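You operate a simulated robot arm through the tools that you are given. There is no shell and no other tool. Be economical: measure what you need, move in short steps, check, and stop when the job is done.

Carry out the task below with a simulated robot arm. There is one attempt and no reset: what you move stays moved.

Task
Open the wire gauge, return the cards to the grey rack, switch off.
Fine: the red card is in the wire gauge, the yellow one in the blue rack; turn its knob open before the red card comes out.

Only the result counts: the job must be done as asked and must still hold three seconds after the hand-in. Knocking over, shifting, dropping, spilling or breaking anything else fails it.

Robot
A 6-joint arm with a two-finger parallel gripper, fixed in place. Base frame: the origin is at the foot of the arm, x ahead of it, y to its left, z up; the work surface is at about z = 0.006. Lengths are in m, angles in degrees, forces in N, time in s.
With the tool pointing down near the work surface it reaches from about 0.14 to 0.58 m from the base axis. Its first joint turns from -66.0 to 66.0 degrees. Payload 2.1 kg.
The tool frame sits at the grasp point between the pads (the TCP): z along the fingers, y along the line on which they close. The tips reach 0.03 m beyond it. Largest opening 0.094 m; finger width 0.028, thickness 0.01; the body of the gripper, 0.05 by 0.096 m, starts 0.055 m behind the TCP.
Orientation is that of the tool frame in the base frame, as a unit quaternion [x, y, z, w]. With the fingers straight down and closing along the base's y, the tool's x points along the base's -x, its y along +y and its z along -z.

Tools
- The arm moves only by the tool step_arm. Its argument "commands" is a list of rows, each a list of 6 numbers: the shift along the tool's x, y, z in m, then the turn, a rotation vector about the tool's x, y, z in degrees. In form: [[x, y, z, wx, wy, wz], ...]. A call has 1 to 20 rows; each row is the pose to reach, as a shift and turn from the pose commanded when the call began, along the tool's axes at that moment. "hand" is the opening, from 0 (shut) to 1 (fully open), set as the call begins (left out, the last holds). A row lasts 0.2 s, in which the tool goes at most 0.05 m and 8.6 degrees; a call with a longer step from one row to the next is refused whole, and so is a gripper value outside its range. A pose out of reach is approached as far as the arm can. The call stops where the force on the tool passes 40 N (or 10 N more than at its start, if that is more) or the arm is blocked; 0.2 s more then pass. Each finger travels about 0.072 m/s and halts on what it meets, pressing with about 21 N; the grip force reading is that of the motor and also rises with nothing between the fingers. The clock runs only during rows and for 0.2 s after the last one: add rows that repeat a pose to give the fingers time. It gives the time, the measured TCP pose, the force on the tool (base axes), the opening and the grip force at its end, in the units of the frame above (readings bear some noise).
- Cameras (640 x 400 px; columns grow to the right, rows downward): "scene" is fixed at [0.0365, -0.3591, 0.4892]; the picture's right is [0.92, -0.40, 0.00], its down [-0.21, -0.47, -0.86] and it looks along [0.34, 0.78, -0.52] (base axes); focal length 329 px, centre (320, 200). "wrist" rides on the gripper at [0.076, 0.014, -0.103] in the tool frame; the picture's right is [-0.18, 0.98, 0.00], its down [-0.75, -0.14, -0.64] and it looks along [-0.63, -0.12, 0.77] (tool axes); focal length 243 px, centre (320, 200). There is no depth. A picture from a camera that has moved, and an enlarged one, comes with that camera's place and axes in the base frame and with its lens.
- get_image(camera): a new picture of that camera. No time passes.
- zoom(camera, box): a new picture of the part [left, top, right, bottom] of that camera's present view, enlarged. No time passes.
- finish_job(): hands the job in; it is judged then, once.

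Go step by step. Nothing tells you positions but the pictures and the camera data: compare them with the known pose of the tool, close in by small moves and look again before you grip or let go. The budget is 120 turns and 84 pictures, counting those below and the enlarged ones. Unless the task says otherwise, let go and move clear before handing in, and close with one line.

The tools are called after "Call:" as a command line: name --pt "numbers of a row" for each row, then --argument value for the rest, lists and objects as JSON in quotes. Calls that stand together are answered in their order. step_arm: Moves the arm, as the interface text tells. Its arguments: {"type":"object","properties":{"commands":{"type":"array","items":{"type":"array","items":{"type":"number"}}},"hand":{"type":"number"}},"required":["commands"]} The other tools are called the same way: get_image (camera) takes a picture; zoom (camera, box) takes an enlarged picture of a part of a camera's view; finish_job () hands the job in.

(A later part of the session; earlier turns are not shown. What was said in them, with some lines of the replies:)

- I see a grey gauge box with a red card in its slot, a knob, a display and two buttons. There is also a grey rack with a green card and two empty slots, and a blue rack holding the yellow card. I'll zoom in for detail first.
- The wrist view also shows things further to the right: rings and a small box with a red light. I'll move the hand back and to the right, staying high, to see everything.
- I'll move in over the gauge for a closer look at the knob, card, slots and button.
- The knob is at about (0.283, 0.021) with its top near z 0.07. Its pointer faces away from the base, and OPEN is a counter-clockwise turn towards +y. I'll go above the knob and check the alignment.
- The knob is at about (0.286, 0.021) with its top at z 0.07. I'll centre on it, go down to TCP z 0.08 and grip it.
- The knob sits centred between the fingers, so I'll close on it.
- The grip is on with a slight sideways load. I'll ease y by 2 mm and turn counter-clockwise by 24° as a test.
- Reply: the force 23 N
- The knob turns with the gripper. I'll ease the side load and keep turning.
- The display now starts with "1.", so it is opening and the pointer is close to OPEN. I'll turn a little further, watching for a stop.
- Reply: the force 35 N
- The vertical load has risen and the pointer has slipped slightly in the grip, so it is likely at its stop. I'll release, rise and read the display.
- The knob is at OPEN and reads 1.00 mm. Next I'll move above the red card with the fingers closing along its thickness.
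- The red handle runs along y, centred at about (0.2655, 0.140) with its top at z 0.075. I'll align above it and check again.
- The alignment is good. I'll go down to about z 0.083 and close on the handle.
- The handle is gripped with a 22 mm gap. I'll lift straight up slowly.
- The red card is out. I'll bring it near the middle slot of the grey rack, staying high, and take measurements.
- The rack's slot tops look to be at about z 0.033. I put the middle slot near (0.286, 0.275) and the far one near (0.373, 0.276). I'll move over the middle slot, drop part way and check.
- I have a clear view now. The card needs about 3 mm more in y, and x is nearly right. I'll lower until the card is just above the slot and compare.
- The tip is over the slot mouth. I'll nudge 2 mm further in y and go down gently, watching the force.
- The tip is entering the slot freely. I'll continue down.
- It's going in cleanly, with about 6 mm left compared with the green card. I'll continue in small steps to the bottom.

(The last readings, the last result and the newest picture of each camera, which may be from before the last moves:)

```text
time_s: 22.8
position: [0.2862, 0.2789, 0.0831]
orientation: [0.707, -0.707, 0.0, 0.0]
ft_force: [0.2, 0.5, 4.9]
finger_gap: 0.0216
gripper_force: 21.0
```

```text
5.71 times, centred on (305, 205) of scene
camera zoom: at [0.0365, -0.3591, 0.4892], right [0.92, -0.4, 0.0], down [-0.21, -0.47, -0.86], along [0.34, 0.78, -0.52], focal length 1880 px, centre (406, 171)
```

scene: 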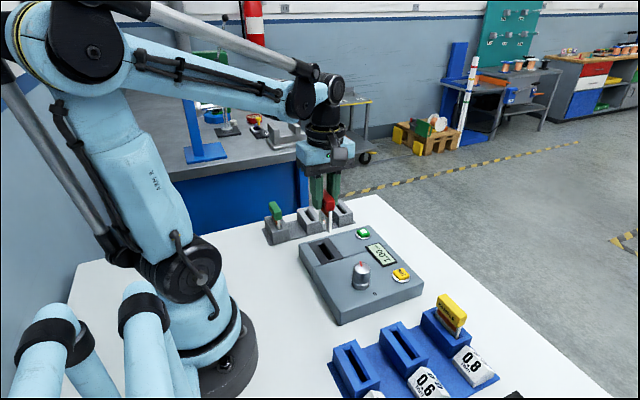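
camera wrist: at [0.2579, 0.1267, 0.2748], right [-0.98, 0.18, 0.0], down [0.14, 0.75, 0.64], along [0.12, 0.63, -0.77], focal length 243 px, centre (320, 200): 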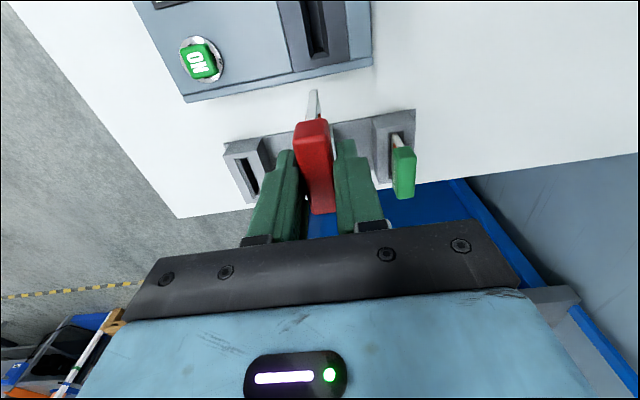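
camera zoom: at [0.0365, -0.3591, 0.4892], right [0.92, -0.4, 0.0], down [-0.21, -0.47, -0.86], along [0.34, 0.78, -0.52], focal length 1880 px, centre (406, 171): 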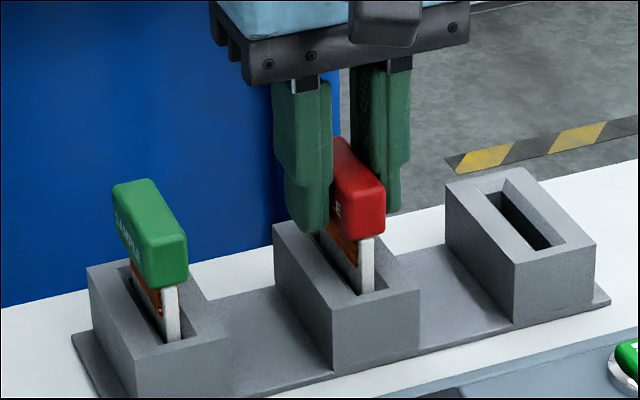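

The card is seated at the same height as the green one and the contact force is light. I'll release and rise.

Call:
step_arm --pt "0 0 0 0 0 0" --pt "0 0 0 0 0 0" --pt "0 0 -0.01 0 0 0" --pt "0 0 -0.05 0 0 0" --pt "0 0 -0.1 0 0 0" --pt "0 0 -0.11 0 0 0" --hand 0.65

Call:
zoom --camera "scene" --box '[255, 170, 355, 240]'

```text
time_s: 24.2
position: [0.2865, 0.2804, 0.1927]
orientation: [-0.707, 0.707, 0.0, 0.0]
ft_force: [0.4, -0.6, 0.7]
finger_gap: 0.0612
gripper_force: 0.0
```

```text
5.71 times, centred on (305, 205) of scene
camera zoom: at [0.0365, -0.3591, 0.4892], right [0.92, -0.4, 0.0], down [-0.21, -0.47, -0.86], along [0.34, 0.78, -0.52], focal length 1880 px, centre (406, 171)
```

zoom: 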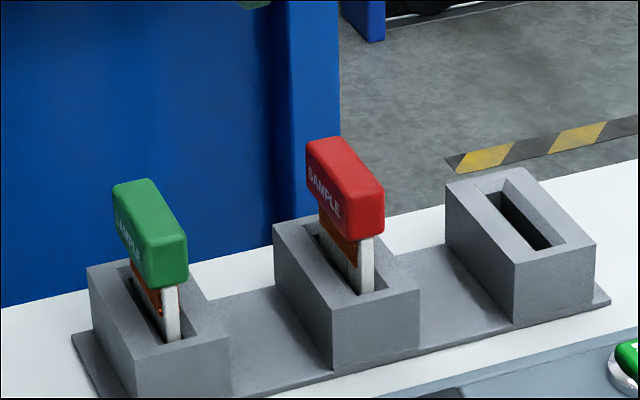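

The red card stands well in the rack. Next I'll travel high over to the yellow card, near (0.372, -0.12).

Call:
step_arm --pt "0.04 -0.008 -0.01 0 0 0" --pt "0.085 -0.017 -0.01 0 0 0" --pt "0.13 -0.026 -0.01 0 0 0" --pt "0.175 -0.035 -0.01 0 0 0" --pt "0.22 -0.044 -0.01 0 0 0" --pt "0.265 -0.054 -0.01 0 0 0" --pt "0.31 -0.064 -0.01 0 0 0" --pt "0.355 -0.074 -0.01 0 0 0" --pt "0.395 -0.085 -0.01 0 0 0" --pt "0.41 -0.086 -0.01 0 0 0" --pt "0.41 -0.086 -0.01 0 0 0"

Call:
zoom --camera "wrist" --box '[200, 40, 440, 240]'

Call:
get_image --camera "scene"

```text
time_s: 26.6
position: [0.3715, -0.1312, 0.2027]
orientation: [0.707, -0.707, 0.0, 0.001]
ft_force: [0.3, 0.5, -0.4]
finger_gap: 0.0609
gripper_force: 0.0
```

```text
2.00 times, centred on (320, 140) of wrist
camera zoom: at [0.3569, -0.2051, 0.3058], right [-0.98, 0.18, 0.0], down [0.14, 0.75, 0.64], along [0.12, 0.63, -0.77], focal length 485 px, centre (320, 320)
```

zoom: 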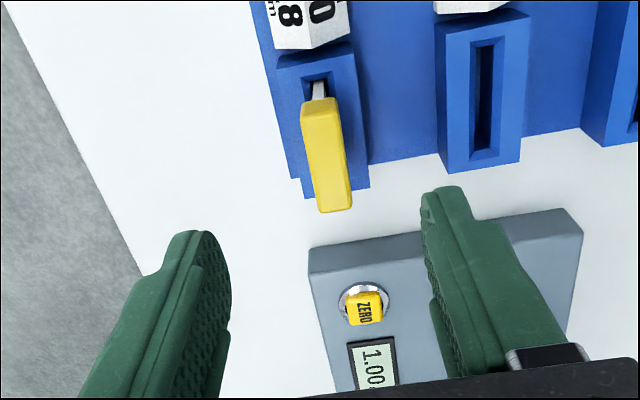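

```text
34 pictures are left
```

scene: 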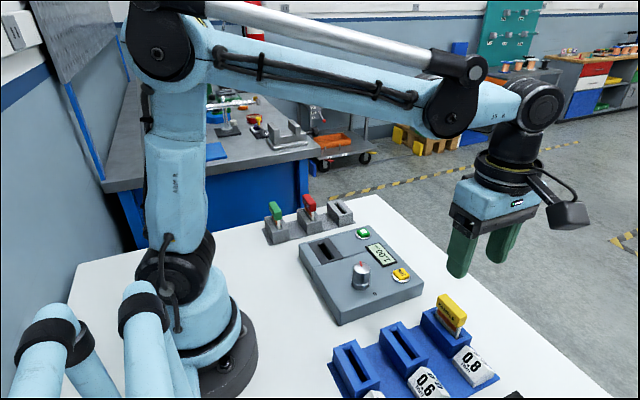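

The yellow handle is centred at about (0.371, -0.113) and lies along y. I'll align above it and check.

Call:
step_arm --pt "-0.01 0 0.03 0 0 0" --pt "-0.018 0 0.06 0 0 0" --pt "-0.018 0 0.078 0 0 0" --pt "-0.018 0 0.078 0 0 0"

Call:
zoom --camera "wrist" --box '[200, 40, 440, 240]'

Call:
zoom --camera "scene" --box '[400, 240, 520, 360]'

```text
time_s: 27.6
position: [0.3717, -0.1119, 0.1251]
orientation: [-0.707, 0.707, 0.0, -0.001]
ft_force: [-0.4, 0.0, 0.6]
finger_gap: 0.0611
gripper_force: 0.1
```

```text
2.00 times, centred on (320, 140) of wrist
camera zoom: at [0.3567, -0.1872, 0.2271], right [-0.98, 0.18, 0.0], down [0.14, 0.75, 0.64], along [0.12, 0.63, -0.77], focal length 485 px, centre (320, 320)
```

zoom: 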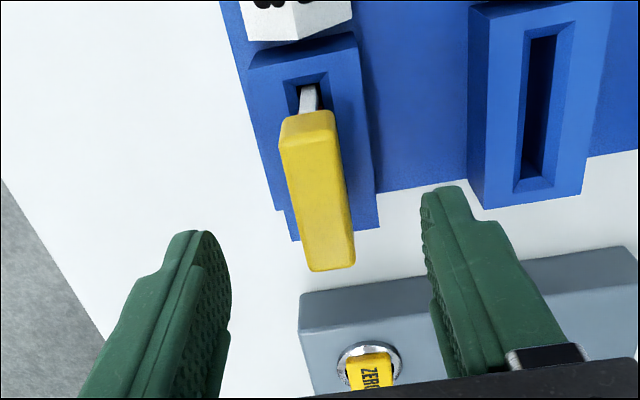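

```text
3.33 times, centred on (460, 300) of scene
camera zoom: at [0.0365, -0.3591, 0.4892], right [0.92, -0.4, 0.0], down [-0.21, -0.47, -0.86], along [0.34, 0.78, -0.52], focal length 1097 px, centre (-147, -133)
```

zoom: 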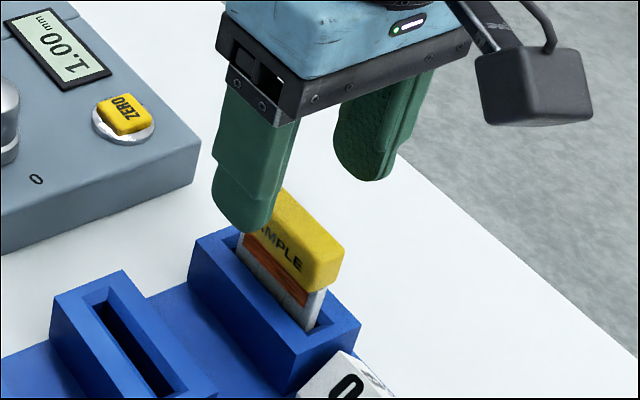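

The relation matches the red card's exactly. I'll go down and grip.

Call:
step_arm --pt "0 0 0.02 0 0 0" --pt "0 0 0.0415 0 0 0" --pt "0 0 0.0415 0 0 0"

Call:
step_arm --pt "0 0 0 0 0 0" --pt "0 0 0 0 0 0" --pt "0 0 0 0 0 0" --pt "0 0 0 0 0 0" --hand 0

Call:
zoom --camera "wrist" --box '[200, 40, 440, 240]'

```text
time_s: 28.4
position: [0.3713, -0.1125, 0.0828]
orientation: [-0.707, 0.707, 0.001, 0.001]
ft_force: [0.0, -0.2, 0.4]
finger_gap: 0.0612
gripper_force: 0.1
```

```text
time_s: 29.4
position: [0.3714, -0.111, 0.0841]
orientation: [0.707, -0.707, 0.0, 0.0]
ft_force: [0.3, 0.4, -0.1]
finger_gap: 0.0212
gripper_force: 21.7
```

```text
2.00 times, centred on (320, 140) of wrist
camera zoom: at [0.3571, -0.187, 0.1864], right [-0.98, 0.18, 0.0], down [0.14, 0.75, 0.64], along [0.12, 0.63, -0.77], focal length 485 px, centre (320, 320)
```

zoom: 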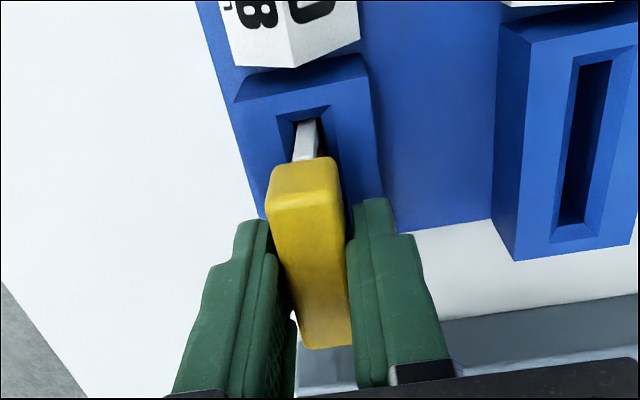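

Gripped in the same way. I'll lift straight up and travel to the rack's far slot.

Call:
step_arm --pt "0 0 -0.01 0 0 0" --pt "0 0 -0.025 0 0 0" --pt "0 0 -0.045 0 0 0" --pt "0 0 -0.07 0 0 0" --pt "0 0 -0.1 0 0 0" --pt "0 0 -0.12 0 0 0" --pt "0 0 -0.12 0 0 0"

Call:
get_image --camera "scene"

```text
time_s: 31.0
position: [0.3708, -0.112, 0.2028]
orientation: [0.707, -0.707, 0.0, 0.0]
ft_force: [0.6, 0.0, -0.4]
finger_gap: 0.0216
gripper_force: 21.2
```

```text
30 pictures are left
```

scene: 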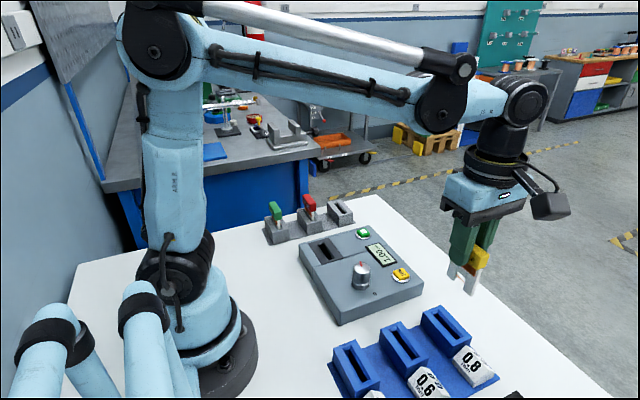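

Call:
step_arm --pt "-0.04 0 0 0 0 0" --pt "-0.085 0 0 0 0 0" --pt "-0.13 0 0 0 0 0" --pt "-0.175 0 0 0 0 0" --pt "-0.22 0 0 0 0 0" --pt "-0.265 0 0 0 0 0" --pt "-0.31 0 0 0 0 0" --pt "-0.355 0 0 0 0 0" --pt "-0.385 0 0 0 0 0" --pt "-0.391 0 0.02 0 0 0" --pt "-0.391 0 0.05 0 0 0" --pt "-0.391 0 0.065 0 0 0" --pt "-0.391 0 0.065 0 0 0"

Call:
zoom --camera "scene" --box '[300, 160, 370, 230]'

Call:
zoom --camera "wrist" --box '[210, 20, 430, 220]'

```text
time_s: 33.8
position: [0.3714, 0.2797, 0.1373]
orientation: [0.707, -0.707, 0.0, 0.0]
ft_force: [-0.3, -0.7, 0.1]
finger_gap: 0.0217
gripper_force: 21.4
```

```text
5.71 times, centred on (335, 195) of scene
camera zoom: at [0.0365, -0.3591, 0.4892], right [0.92, -0.4, 0.0], down [-0.21, -0.47, -0.86], along [0.34, 0.78, -0.52], focal length 1880 px, centre (234, 229)
```

zoom: 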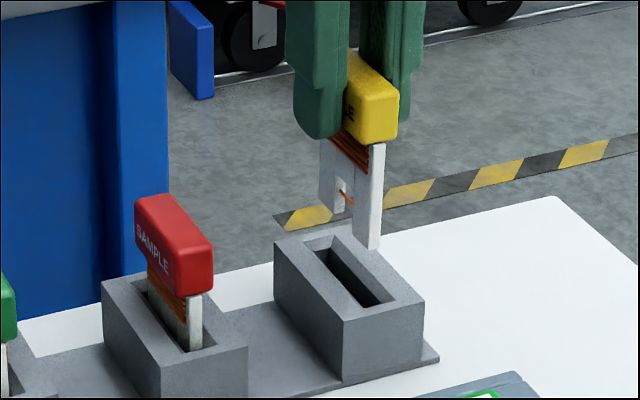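

```text
2.00 times, centred on (320, 120) of wrist
camera zoom: at [0.3575, 0.205, 0.2398], right [-0.98, 0.18, 0.0], down [0.14, 0.75, 0.64], along [0.12, 0.63, -0.77], focal length 485 px, centre (320, 360)
```

zoom: 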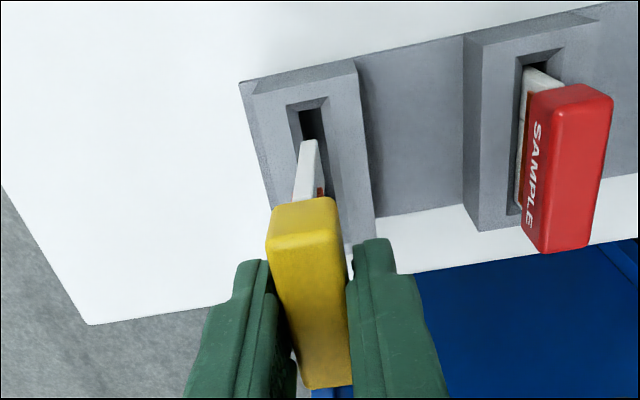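

This nearly matches the red card's approach. I'll correct by +1 mm in x and -2 mm in y, lower and compare.

Call:
step_arm --pt "0.002 -0.001 0 0 0 0" --pt "0.002 -0.001 0.01 0 0 0" --pt "0.002 -0.001 0.022 0 0 0" --pt "0.002 -0.001 0.022 0 0 0"

Call:
zoom --camera "scene" --box '[310, 170, 360, 220]'

Call:
zoom --camera "wrist" --box '[250, 20, 390, 160]'

```text
time_s: 34.8
position: [0.3729, 0.2779, 0.1162]
orientation: [0.707, -0.707, 0.0, 0.0]
ft_force: [0.2, -0.5, -0.5]
finger_gap: 0.0217
gripper_force: 20.8
```

```text
8.00 times, centred on (335, 195) of scene
camera zoom: at [0.0365, -0.3591, 0.4892], right [0.92, -0.4, 0.0], down [-0.21, -0.47, -0.86], along [0.34, 0.78, -0.52], focal length 2632 px, centre (200, 240)
```

zoom: 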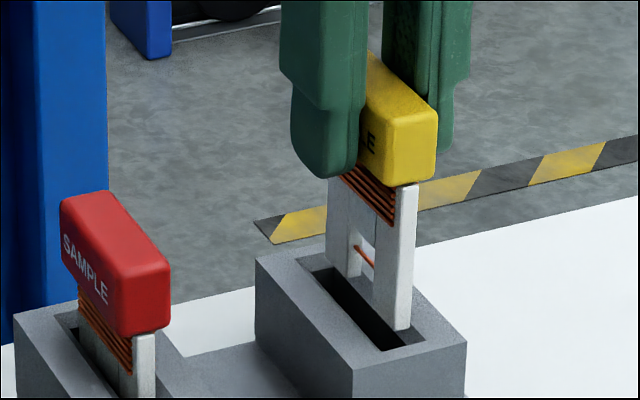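

```text
2.86 times, centred on (320, 90) of wrist
camera zoom: at [0.3592, 0.202, 0.2188], right [-0.98, 0.18, 0.0], down [0.14, 0.75, 0.64], along [0.12, 0.63, -0.77], focal length 693 px, centre (320, 514)
```

zoom: 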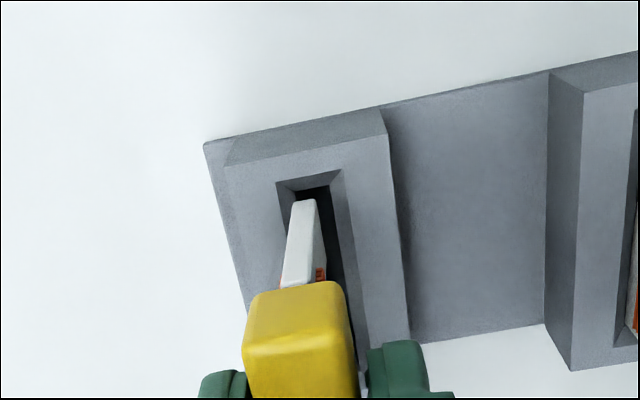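

Compared with the red insertion at this height, I'm about 2.7 mm too far in +x. I'll correct that, add 1 mm in y, and lower a little.

Call:
step_arm --pt "-0.001 0.0027 0 0 0 0" --pt "-0.001 0.0027 0 0 0 0" --pt "-0.001 0.0027 0.004 0 0 0" --pt "-0.001 0.0027 0.004 0 0 0"

Call:
zoom --camera "scene" --box '[310, 170, 360, 220]'

Call:
zoom --camera "wrist" --box '[250, 20, 390, 160]'

```text
time_s: 35.8
position: [0.3706, 0.2781, 0.1107]
orientation: [0.707, -0.707, 0.0, 0.0]
ft_force: [0.2, 0.7, 0.2]
finger_gap: 0.0215
gripper_force: 21.0
```

```text
8.00 times, centred on (335, 195) of scene
camera zoom: at [0.0365, -0.3591, 0.4892], right [0.92, -0.4, 0.0], down [-0.21, -0.47, -0.86], along [0.34, 0.78, -0.52], focal length 2632 px, centre (200, 240)
```

zoom: 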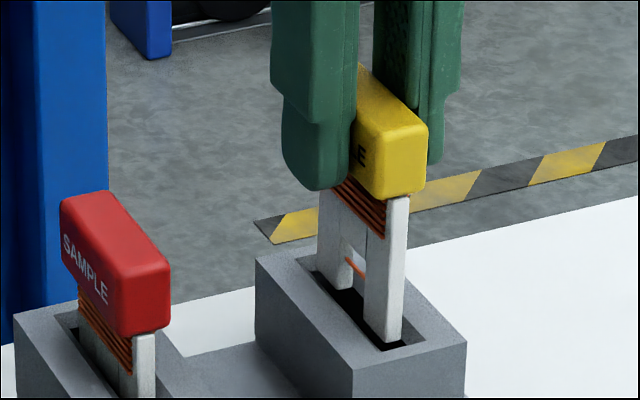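

```text
2.86 times, centred on (320, 90) of wrist
camera zoom: at [0.3566, 0.2028, 0.2145], right [-0.98, 0.18, 0.0], down [0.14, 0.75, 0.64], along [0.12, 0.63, -0.77], focal length 693 px, centre (320, 514)
```

zoom: 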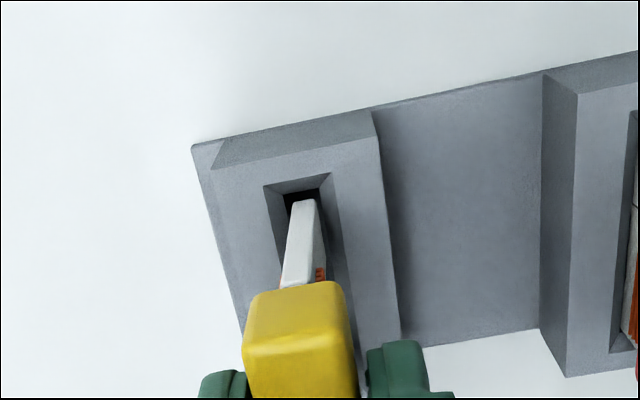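

This now matches the red insertion view. I'll go down gently.

Call:
step_arm --pt "-0.0005 0 0.004 0 0 0" --pt "-0.0005 0 0.008 0 0 0" --pt "-0.0005 0 0.012 0 0 0" --pt "-0.0005 0 0.012 0 0 0"

Call:
zoom --camera "scene" --box '[290, 160, 370, 230]'

```text
time_s: 36.8
position: [0.369, 0.2782, 0.099]
orientation: [-0.707, 0.707, 0.0, -0.001]
ft_force: [0.2, 0.1, -0.3]
finger_gap: 0.0217
gripper_force: 20.5
```

```text
5.71 times, centred on (330, 195) of scene
camera zoom: at [0.0365, -0.3591, 0.4892], right [0.92, -0.4, 0.0], down [-0.21, -0.47, -0.86], along [0.34, 0.78, -0.52], focal length 1880 px, centre (263, 229)
```

zoom: 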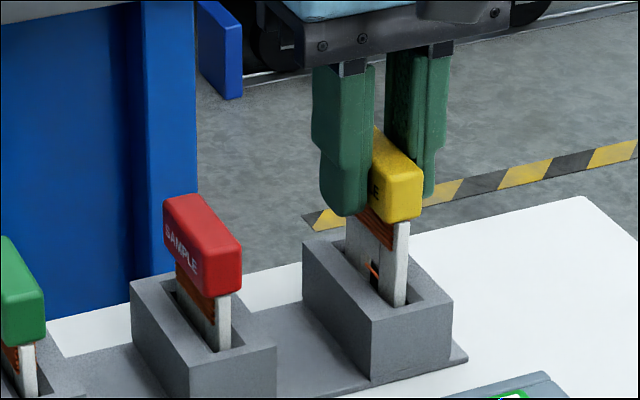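

It's inside the slot with no contact force. I'll continue to the bottom, TCP about 0.083.

Call:
step_arm --pt "0 0 0.004 0 0 0" --pt "0 0 0.008 0 0 0" --pt "0 0 0.011 0 0 0" --pt "0 0 0.013 0 0 0" --pt "0 0 0.015 0 0 0" --pt "0 0 0.016 0 0 0" --pt "0 0 0.016 0 0 0"

Call:
zoom --camera "scene" --box '[290, 160, 370, 230]'

```text
time_s: 38.4
position: [0.3715, 0.2782, 0.0845]
orientation: [-0.707, 0.707, 0.0, 0.0]
ft_force: [-0.7, -0.8, -1.0]
finger_gap: 0.0217
gripper_force: 20.7
```

```text
5.71 times, centred on (330, 195) of scene
camera zoom: at [0.0365, -0.3591, 0.4892], right [0.92, -0.4, 0.0], down [-0.21, -0.47, -0.86], along [0.34, 0.78, -0.52], focal length 1880 px, centre (263, 229)
```

zoom: 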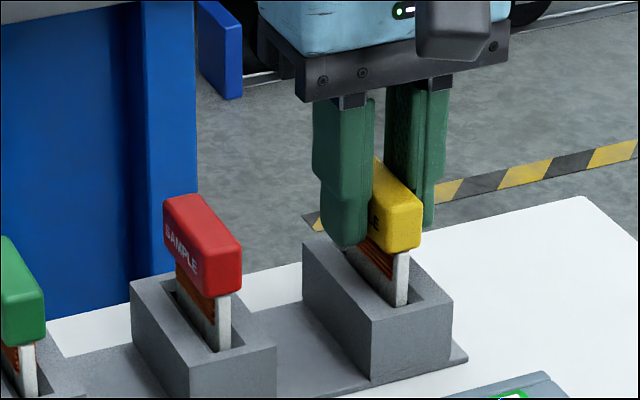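

Call:
step_arm --pt "0 0 0.001 0 0 0" --pt "0 0 0.002 0 0 0" --pt "0 0 0.002 0 0 0"

```text
time_s: 39.2
position: [0.3697, 0.2786, 0.0829]
orientation: [-0.706, 0.708, 0.0, 0.001]
ft_force: [1.2, -0.2, 18.1]
finger_gap: 0.0215
gripper_force: 20.4
```

It's seated. I'll relax slightly, release and rise.

Call:
step_arm --pt "0 0 -0.001 0 0 0" --pt "0 0 -0.001 0 0 0" --pt "0 0 -0.001 0 0 0" --pt "0 0 -0.01 0 0 0" --pt "0 0 -0.05 0 0 0" --pt "0 0 -0.09 0 0 0" --pt "0 0 -0.09 0 0 0" --hand 0.65

Call:
zoom --camera "scene" --box '[260, 160, 430, 290]'

```text
time_s: 40.8
position: [0.371, 0.2791, 0.1723]
orientation: [0.708, -0.707, 0.0, 0.001]
ft_force: [-0.5, -0.5, -0.5]
finger_gap: 0.0613
gripper_force: 0.1
```

```text
3.08 times, centred on (345, 225) of scene
camera zoom: at [0.0365, -0.3591, 0.4892], right [0.92, -0.4, 0.0], down [-0.21, -0.47, -0.86], along [0.34, 0.78, -0.52], focal length 1012 px, centre (243, 123)
```

zoom: 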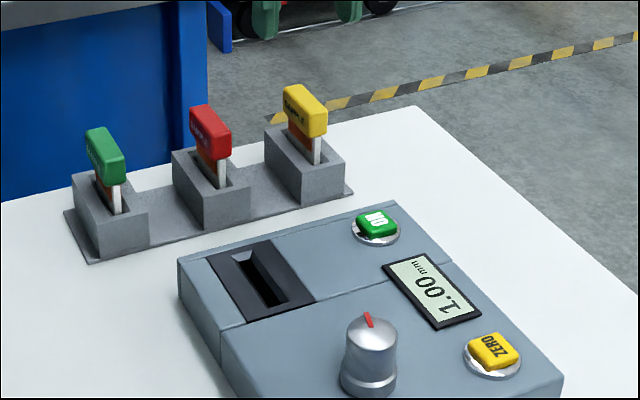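

All three cards are in the grey rack. Next I'll close the fingers and move over the green ON button, near (0.361, 0.145).

Call:
step_arm --pt "0.045 0.003 0 0 0 0" --pt "0.09 0.006 0 0 0 0" --pt "0.134 0.0095 0 0 0 0" --pt "0.134 0.0095 0.03 0 0 0" --pt "0.134 0.0095 0.05 0 0 0" --pt "0.134 0.0095 0.05 0 0 0" --hand 0

Call:
zoom --camera "scene" --box '[310, 190, 410, 270]'

Call:
zoom --camera "wrist" --box '[220, 40, 420, 220]'

```text
time_s: 42.2
position: [0.3632, 0.1452, 0.123]
orientation: [0.707, -0.707, 0.001, -0.001]
ft_force: [1.0, 1.3, 0.2]
finger_gap: 0.0
gripper_force: 20.9
```

```text
5.00 times, centred on (360, 230) of scene
camera zoom: at [0.0365, -0.3591, 0.4892], right [0.92, -0.4, 0.0], down [-0.21, -0.47, -0.86], along [0.34, 0.78, -0.52], focal length 1645 px, centre (120, 50)
```

zoom: 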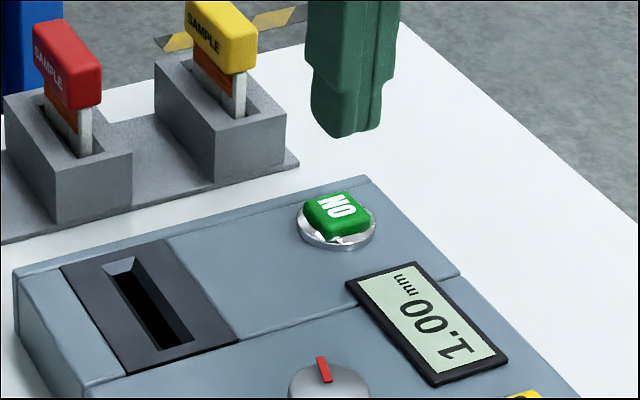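

```text
2.22 times, centred on (320, 130) of wrist
camera zoom: at [0.3488, 0.0702, 0.2253], right [-0.98, 0.18, 0.0], down [0.14, 0.75, 0.64], along [0.12, 0.63, -0.77], focal length 539 px, centre (320, 356)
```

zoom: 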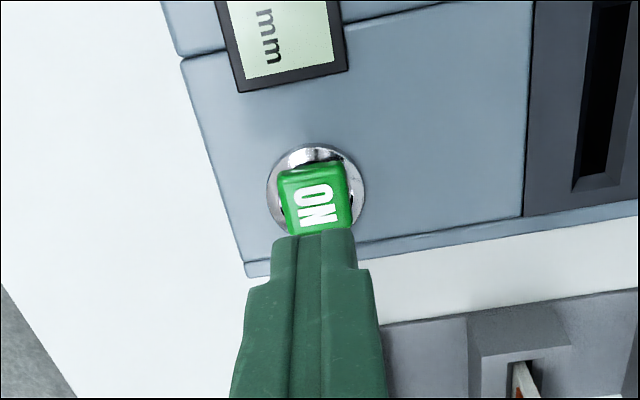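

The button is right below at about (0.3645, 0.147), with its top near z 0.047. I'll shift 2 mm in y and go down until just above it.

Call:
step_arm --pt "-0.002 -0.0012 0.02 0 0 0" --pt "-0.002 -0.0012 0.036 0 0 0" --pt "-0.002 -0.0012 0.04 0 0 0" --pt "-0.002 -0.0012 0.04 0 0 0"

Call:
zoom --camera "scene" --box '[310, 190, 410, 270]'

```text
time_s: 43.2
position: [0.3641, 0.1469, 0.0823]
orientation: [0.707, -0.707, 0.0, 0.0]
ft_force: [0.8, 0.2, 0.6]
finger_gap: 0.0002
gripper_force: 20.4
```

```text
5.00 times, centred on (360, 230) of scene
camera zoom: at [0.0365, -0.3591, 0.4892], right [0.92, -0.4, 0.0], down [-0.21, -0.47, -0.86], along [0.34, 0.78, -0.52], focal length 1645 px, centre (120, 50)
```

zoom: 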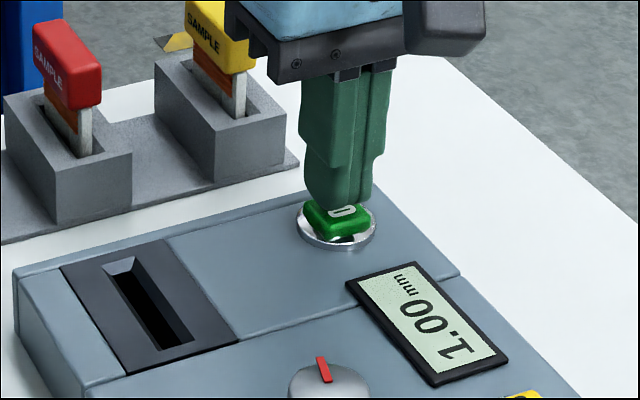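

Call:
step_arm --pt "0.002 0 0.002 0 0 0" --pt "0.002 0 0.004 0 0 0" --pt "0.002 0 0.006 0 0 0"

Call:
zoom --camera "scene" --box '[310, 190, 410, 270]'

```text
time_s: 44.0
position: [0.3623, 0.144, 0.0761]
orientation: [-0.707, 0.707, -0.001, 0.0]
ft_force: [0.4, 0.3, 0.4]
finger_gap: 0.0
gripper_force: 21.6
```

```text
5.00 times, centred on (360, 230) of scene
camera zoom: at [0.0365, -0.3591, 0.4892], right [0.92, -0.4, 0.0], down [-0.21, -0.47, -0.86], along [0.34, 0.78, -0.52], focal length 1645 px, centre (120, 50)
```

zoom: 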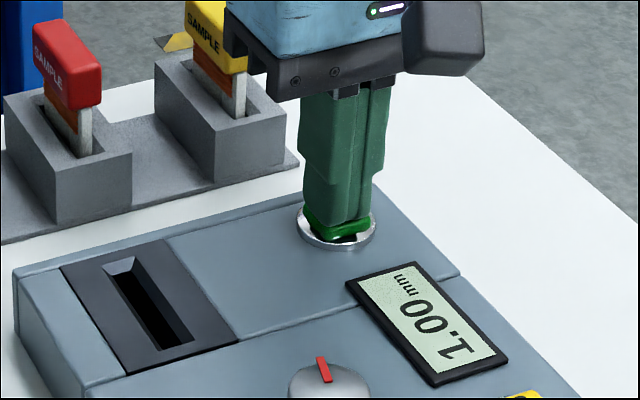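

Not in contact yet, so I'll press in small increments.

Call:
step_arm --pt "0 0 0.001 0 0 0" --pt "0 0 0.002 0 0 0" --pt "0 0 0.003 0 0 0"

Call:
zoom --camera "scene" --box '[310, 190, 410, 270]'

```text
time_s: 44.8
position: [0.3635, 0.1438, 0.073]
orientation: [-0.707, 0.707, 0.0, 0.001]
ft_force: [-2.3, -0.1, 3.8]
finger_gap: 0.0002
gripper_force: 20.9
```

```text
5.00 times, centred on (360, 230) of scene
camera zoom: at [0.0365, -0.3591, 0.4892], right [0.92, -0.4, 0.0], down [-0.21, -0.47, -0.86], along [0.34, 0.78, -0.52], focal length 1645 px, centre (120, 50)
```

zoom: 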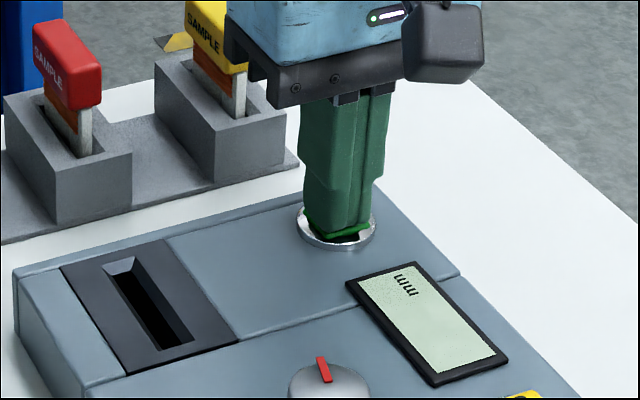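

The display has gone blank, so the press registered. I'll lift straight off and check.

Call:
step_arm --pt "0 0 -0.02 0 0 0" --pt "0 0 -0.06 0 0 0" --pt "0 0 -0.11 0 0 0" --pt "0 0 -0.13 0 0 0" --pt "0 0 -0.13 0 0 0"

Call:
get_image --camera "scene"

Call:
zoom --camera "scene" --box '[260, 190, 430, 310]'

```text
time_s: 46.0
position: [0.3629, 0.1439, 0.2039]
orientation: [0.707, -0.707, 0.0, 0.001]
ft_force: [-0.1, -0.8, 0.1]
finger_gap: 0.0
gripper_force: 20.8
```

```text
15 pictures are left
```

scene: 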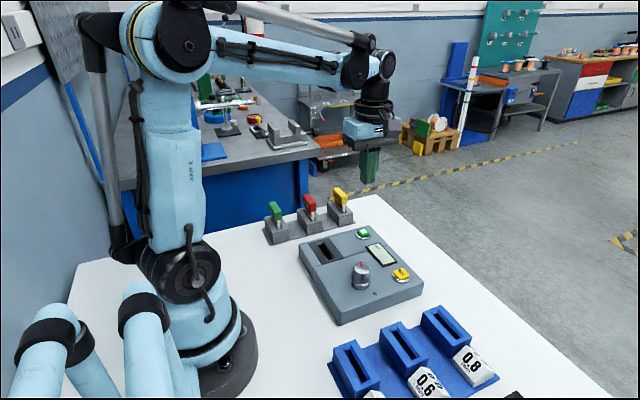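

```text
3.33 times, centred on (345, 250) of scene
camera zoom: at [0.0365, -0.3591, 0.4892], right [0.92, -0.4, 0.0], down [-0.21, -0.47, -0.86], along [0.34, 0.78, -0.52], focal length 1097 px, centre (237, 33)
```

zoom: 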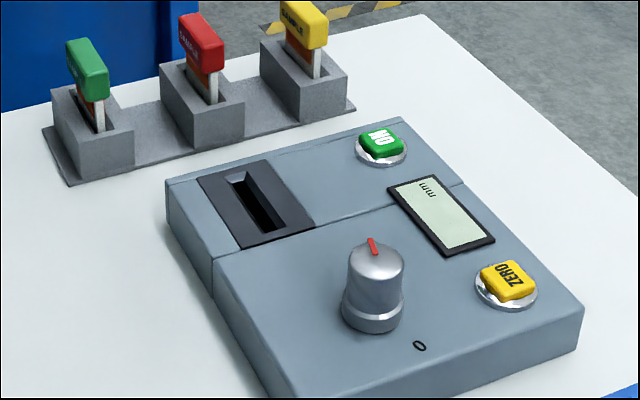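

The display stays blank, the knob is at OPEN, all three cards stand in the grey rack, and the arm is clear. I'm handing in.

Call:
finish_job

```text
The job is handed in.
```

The wire gauge is open and switched off, and the red and yellow cards are back in the grey rack beside the green one; the job is handed in.
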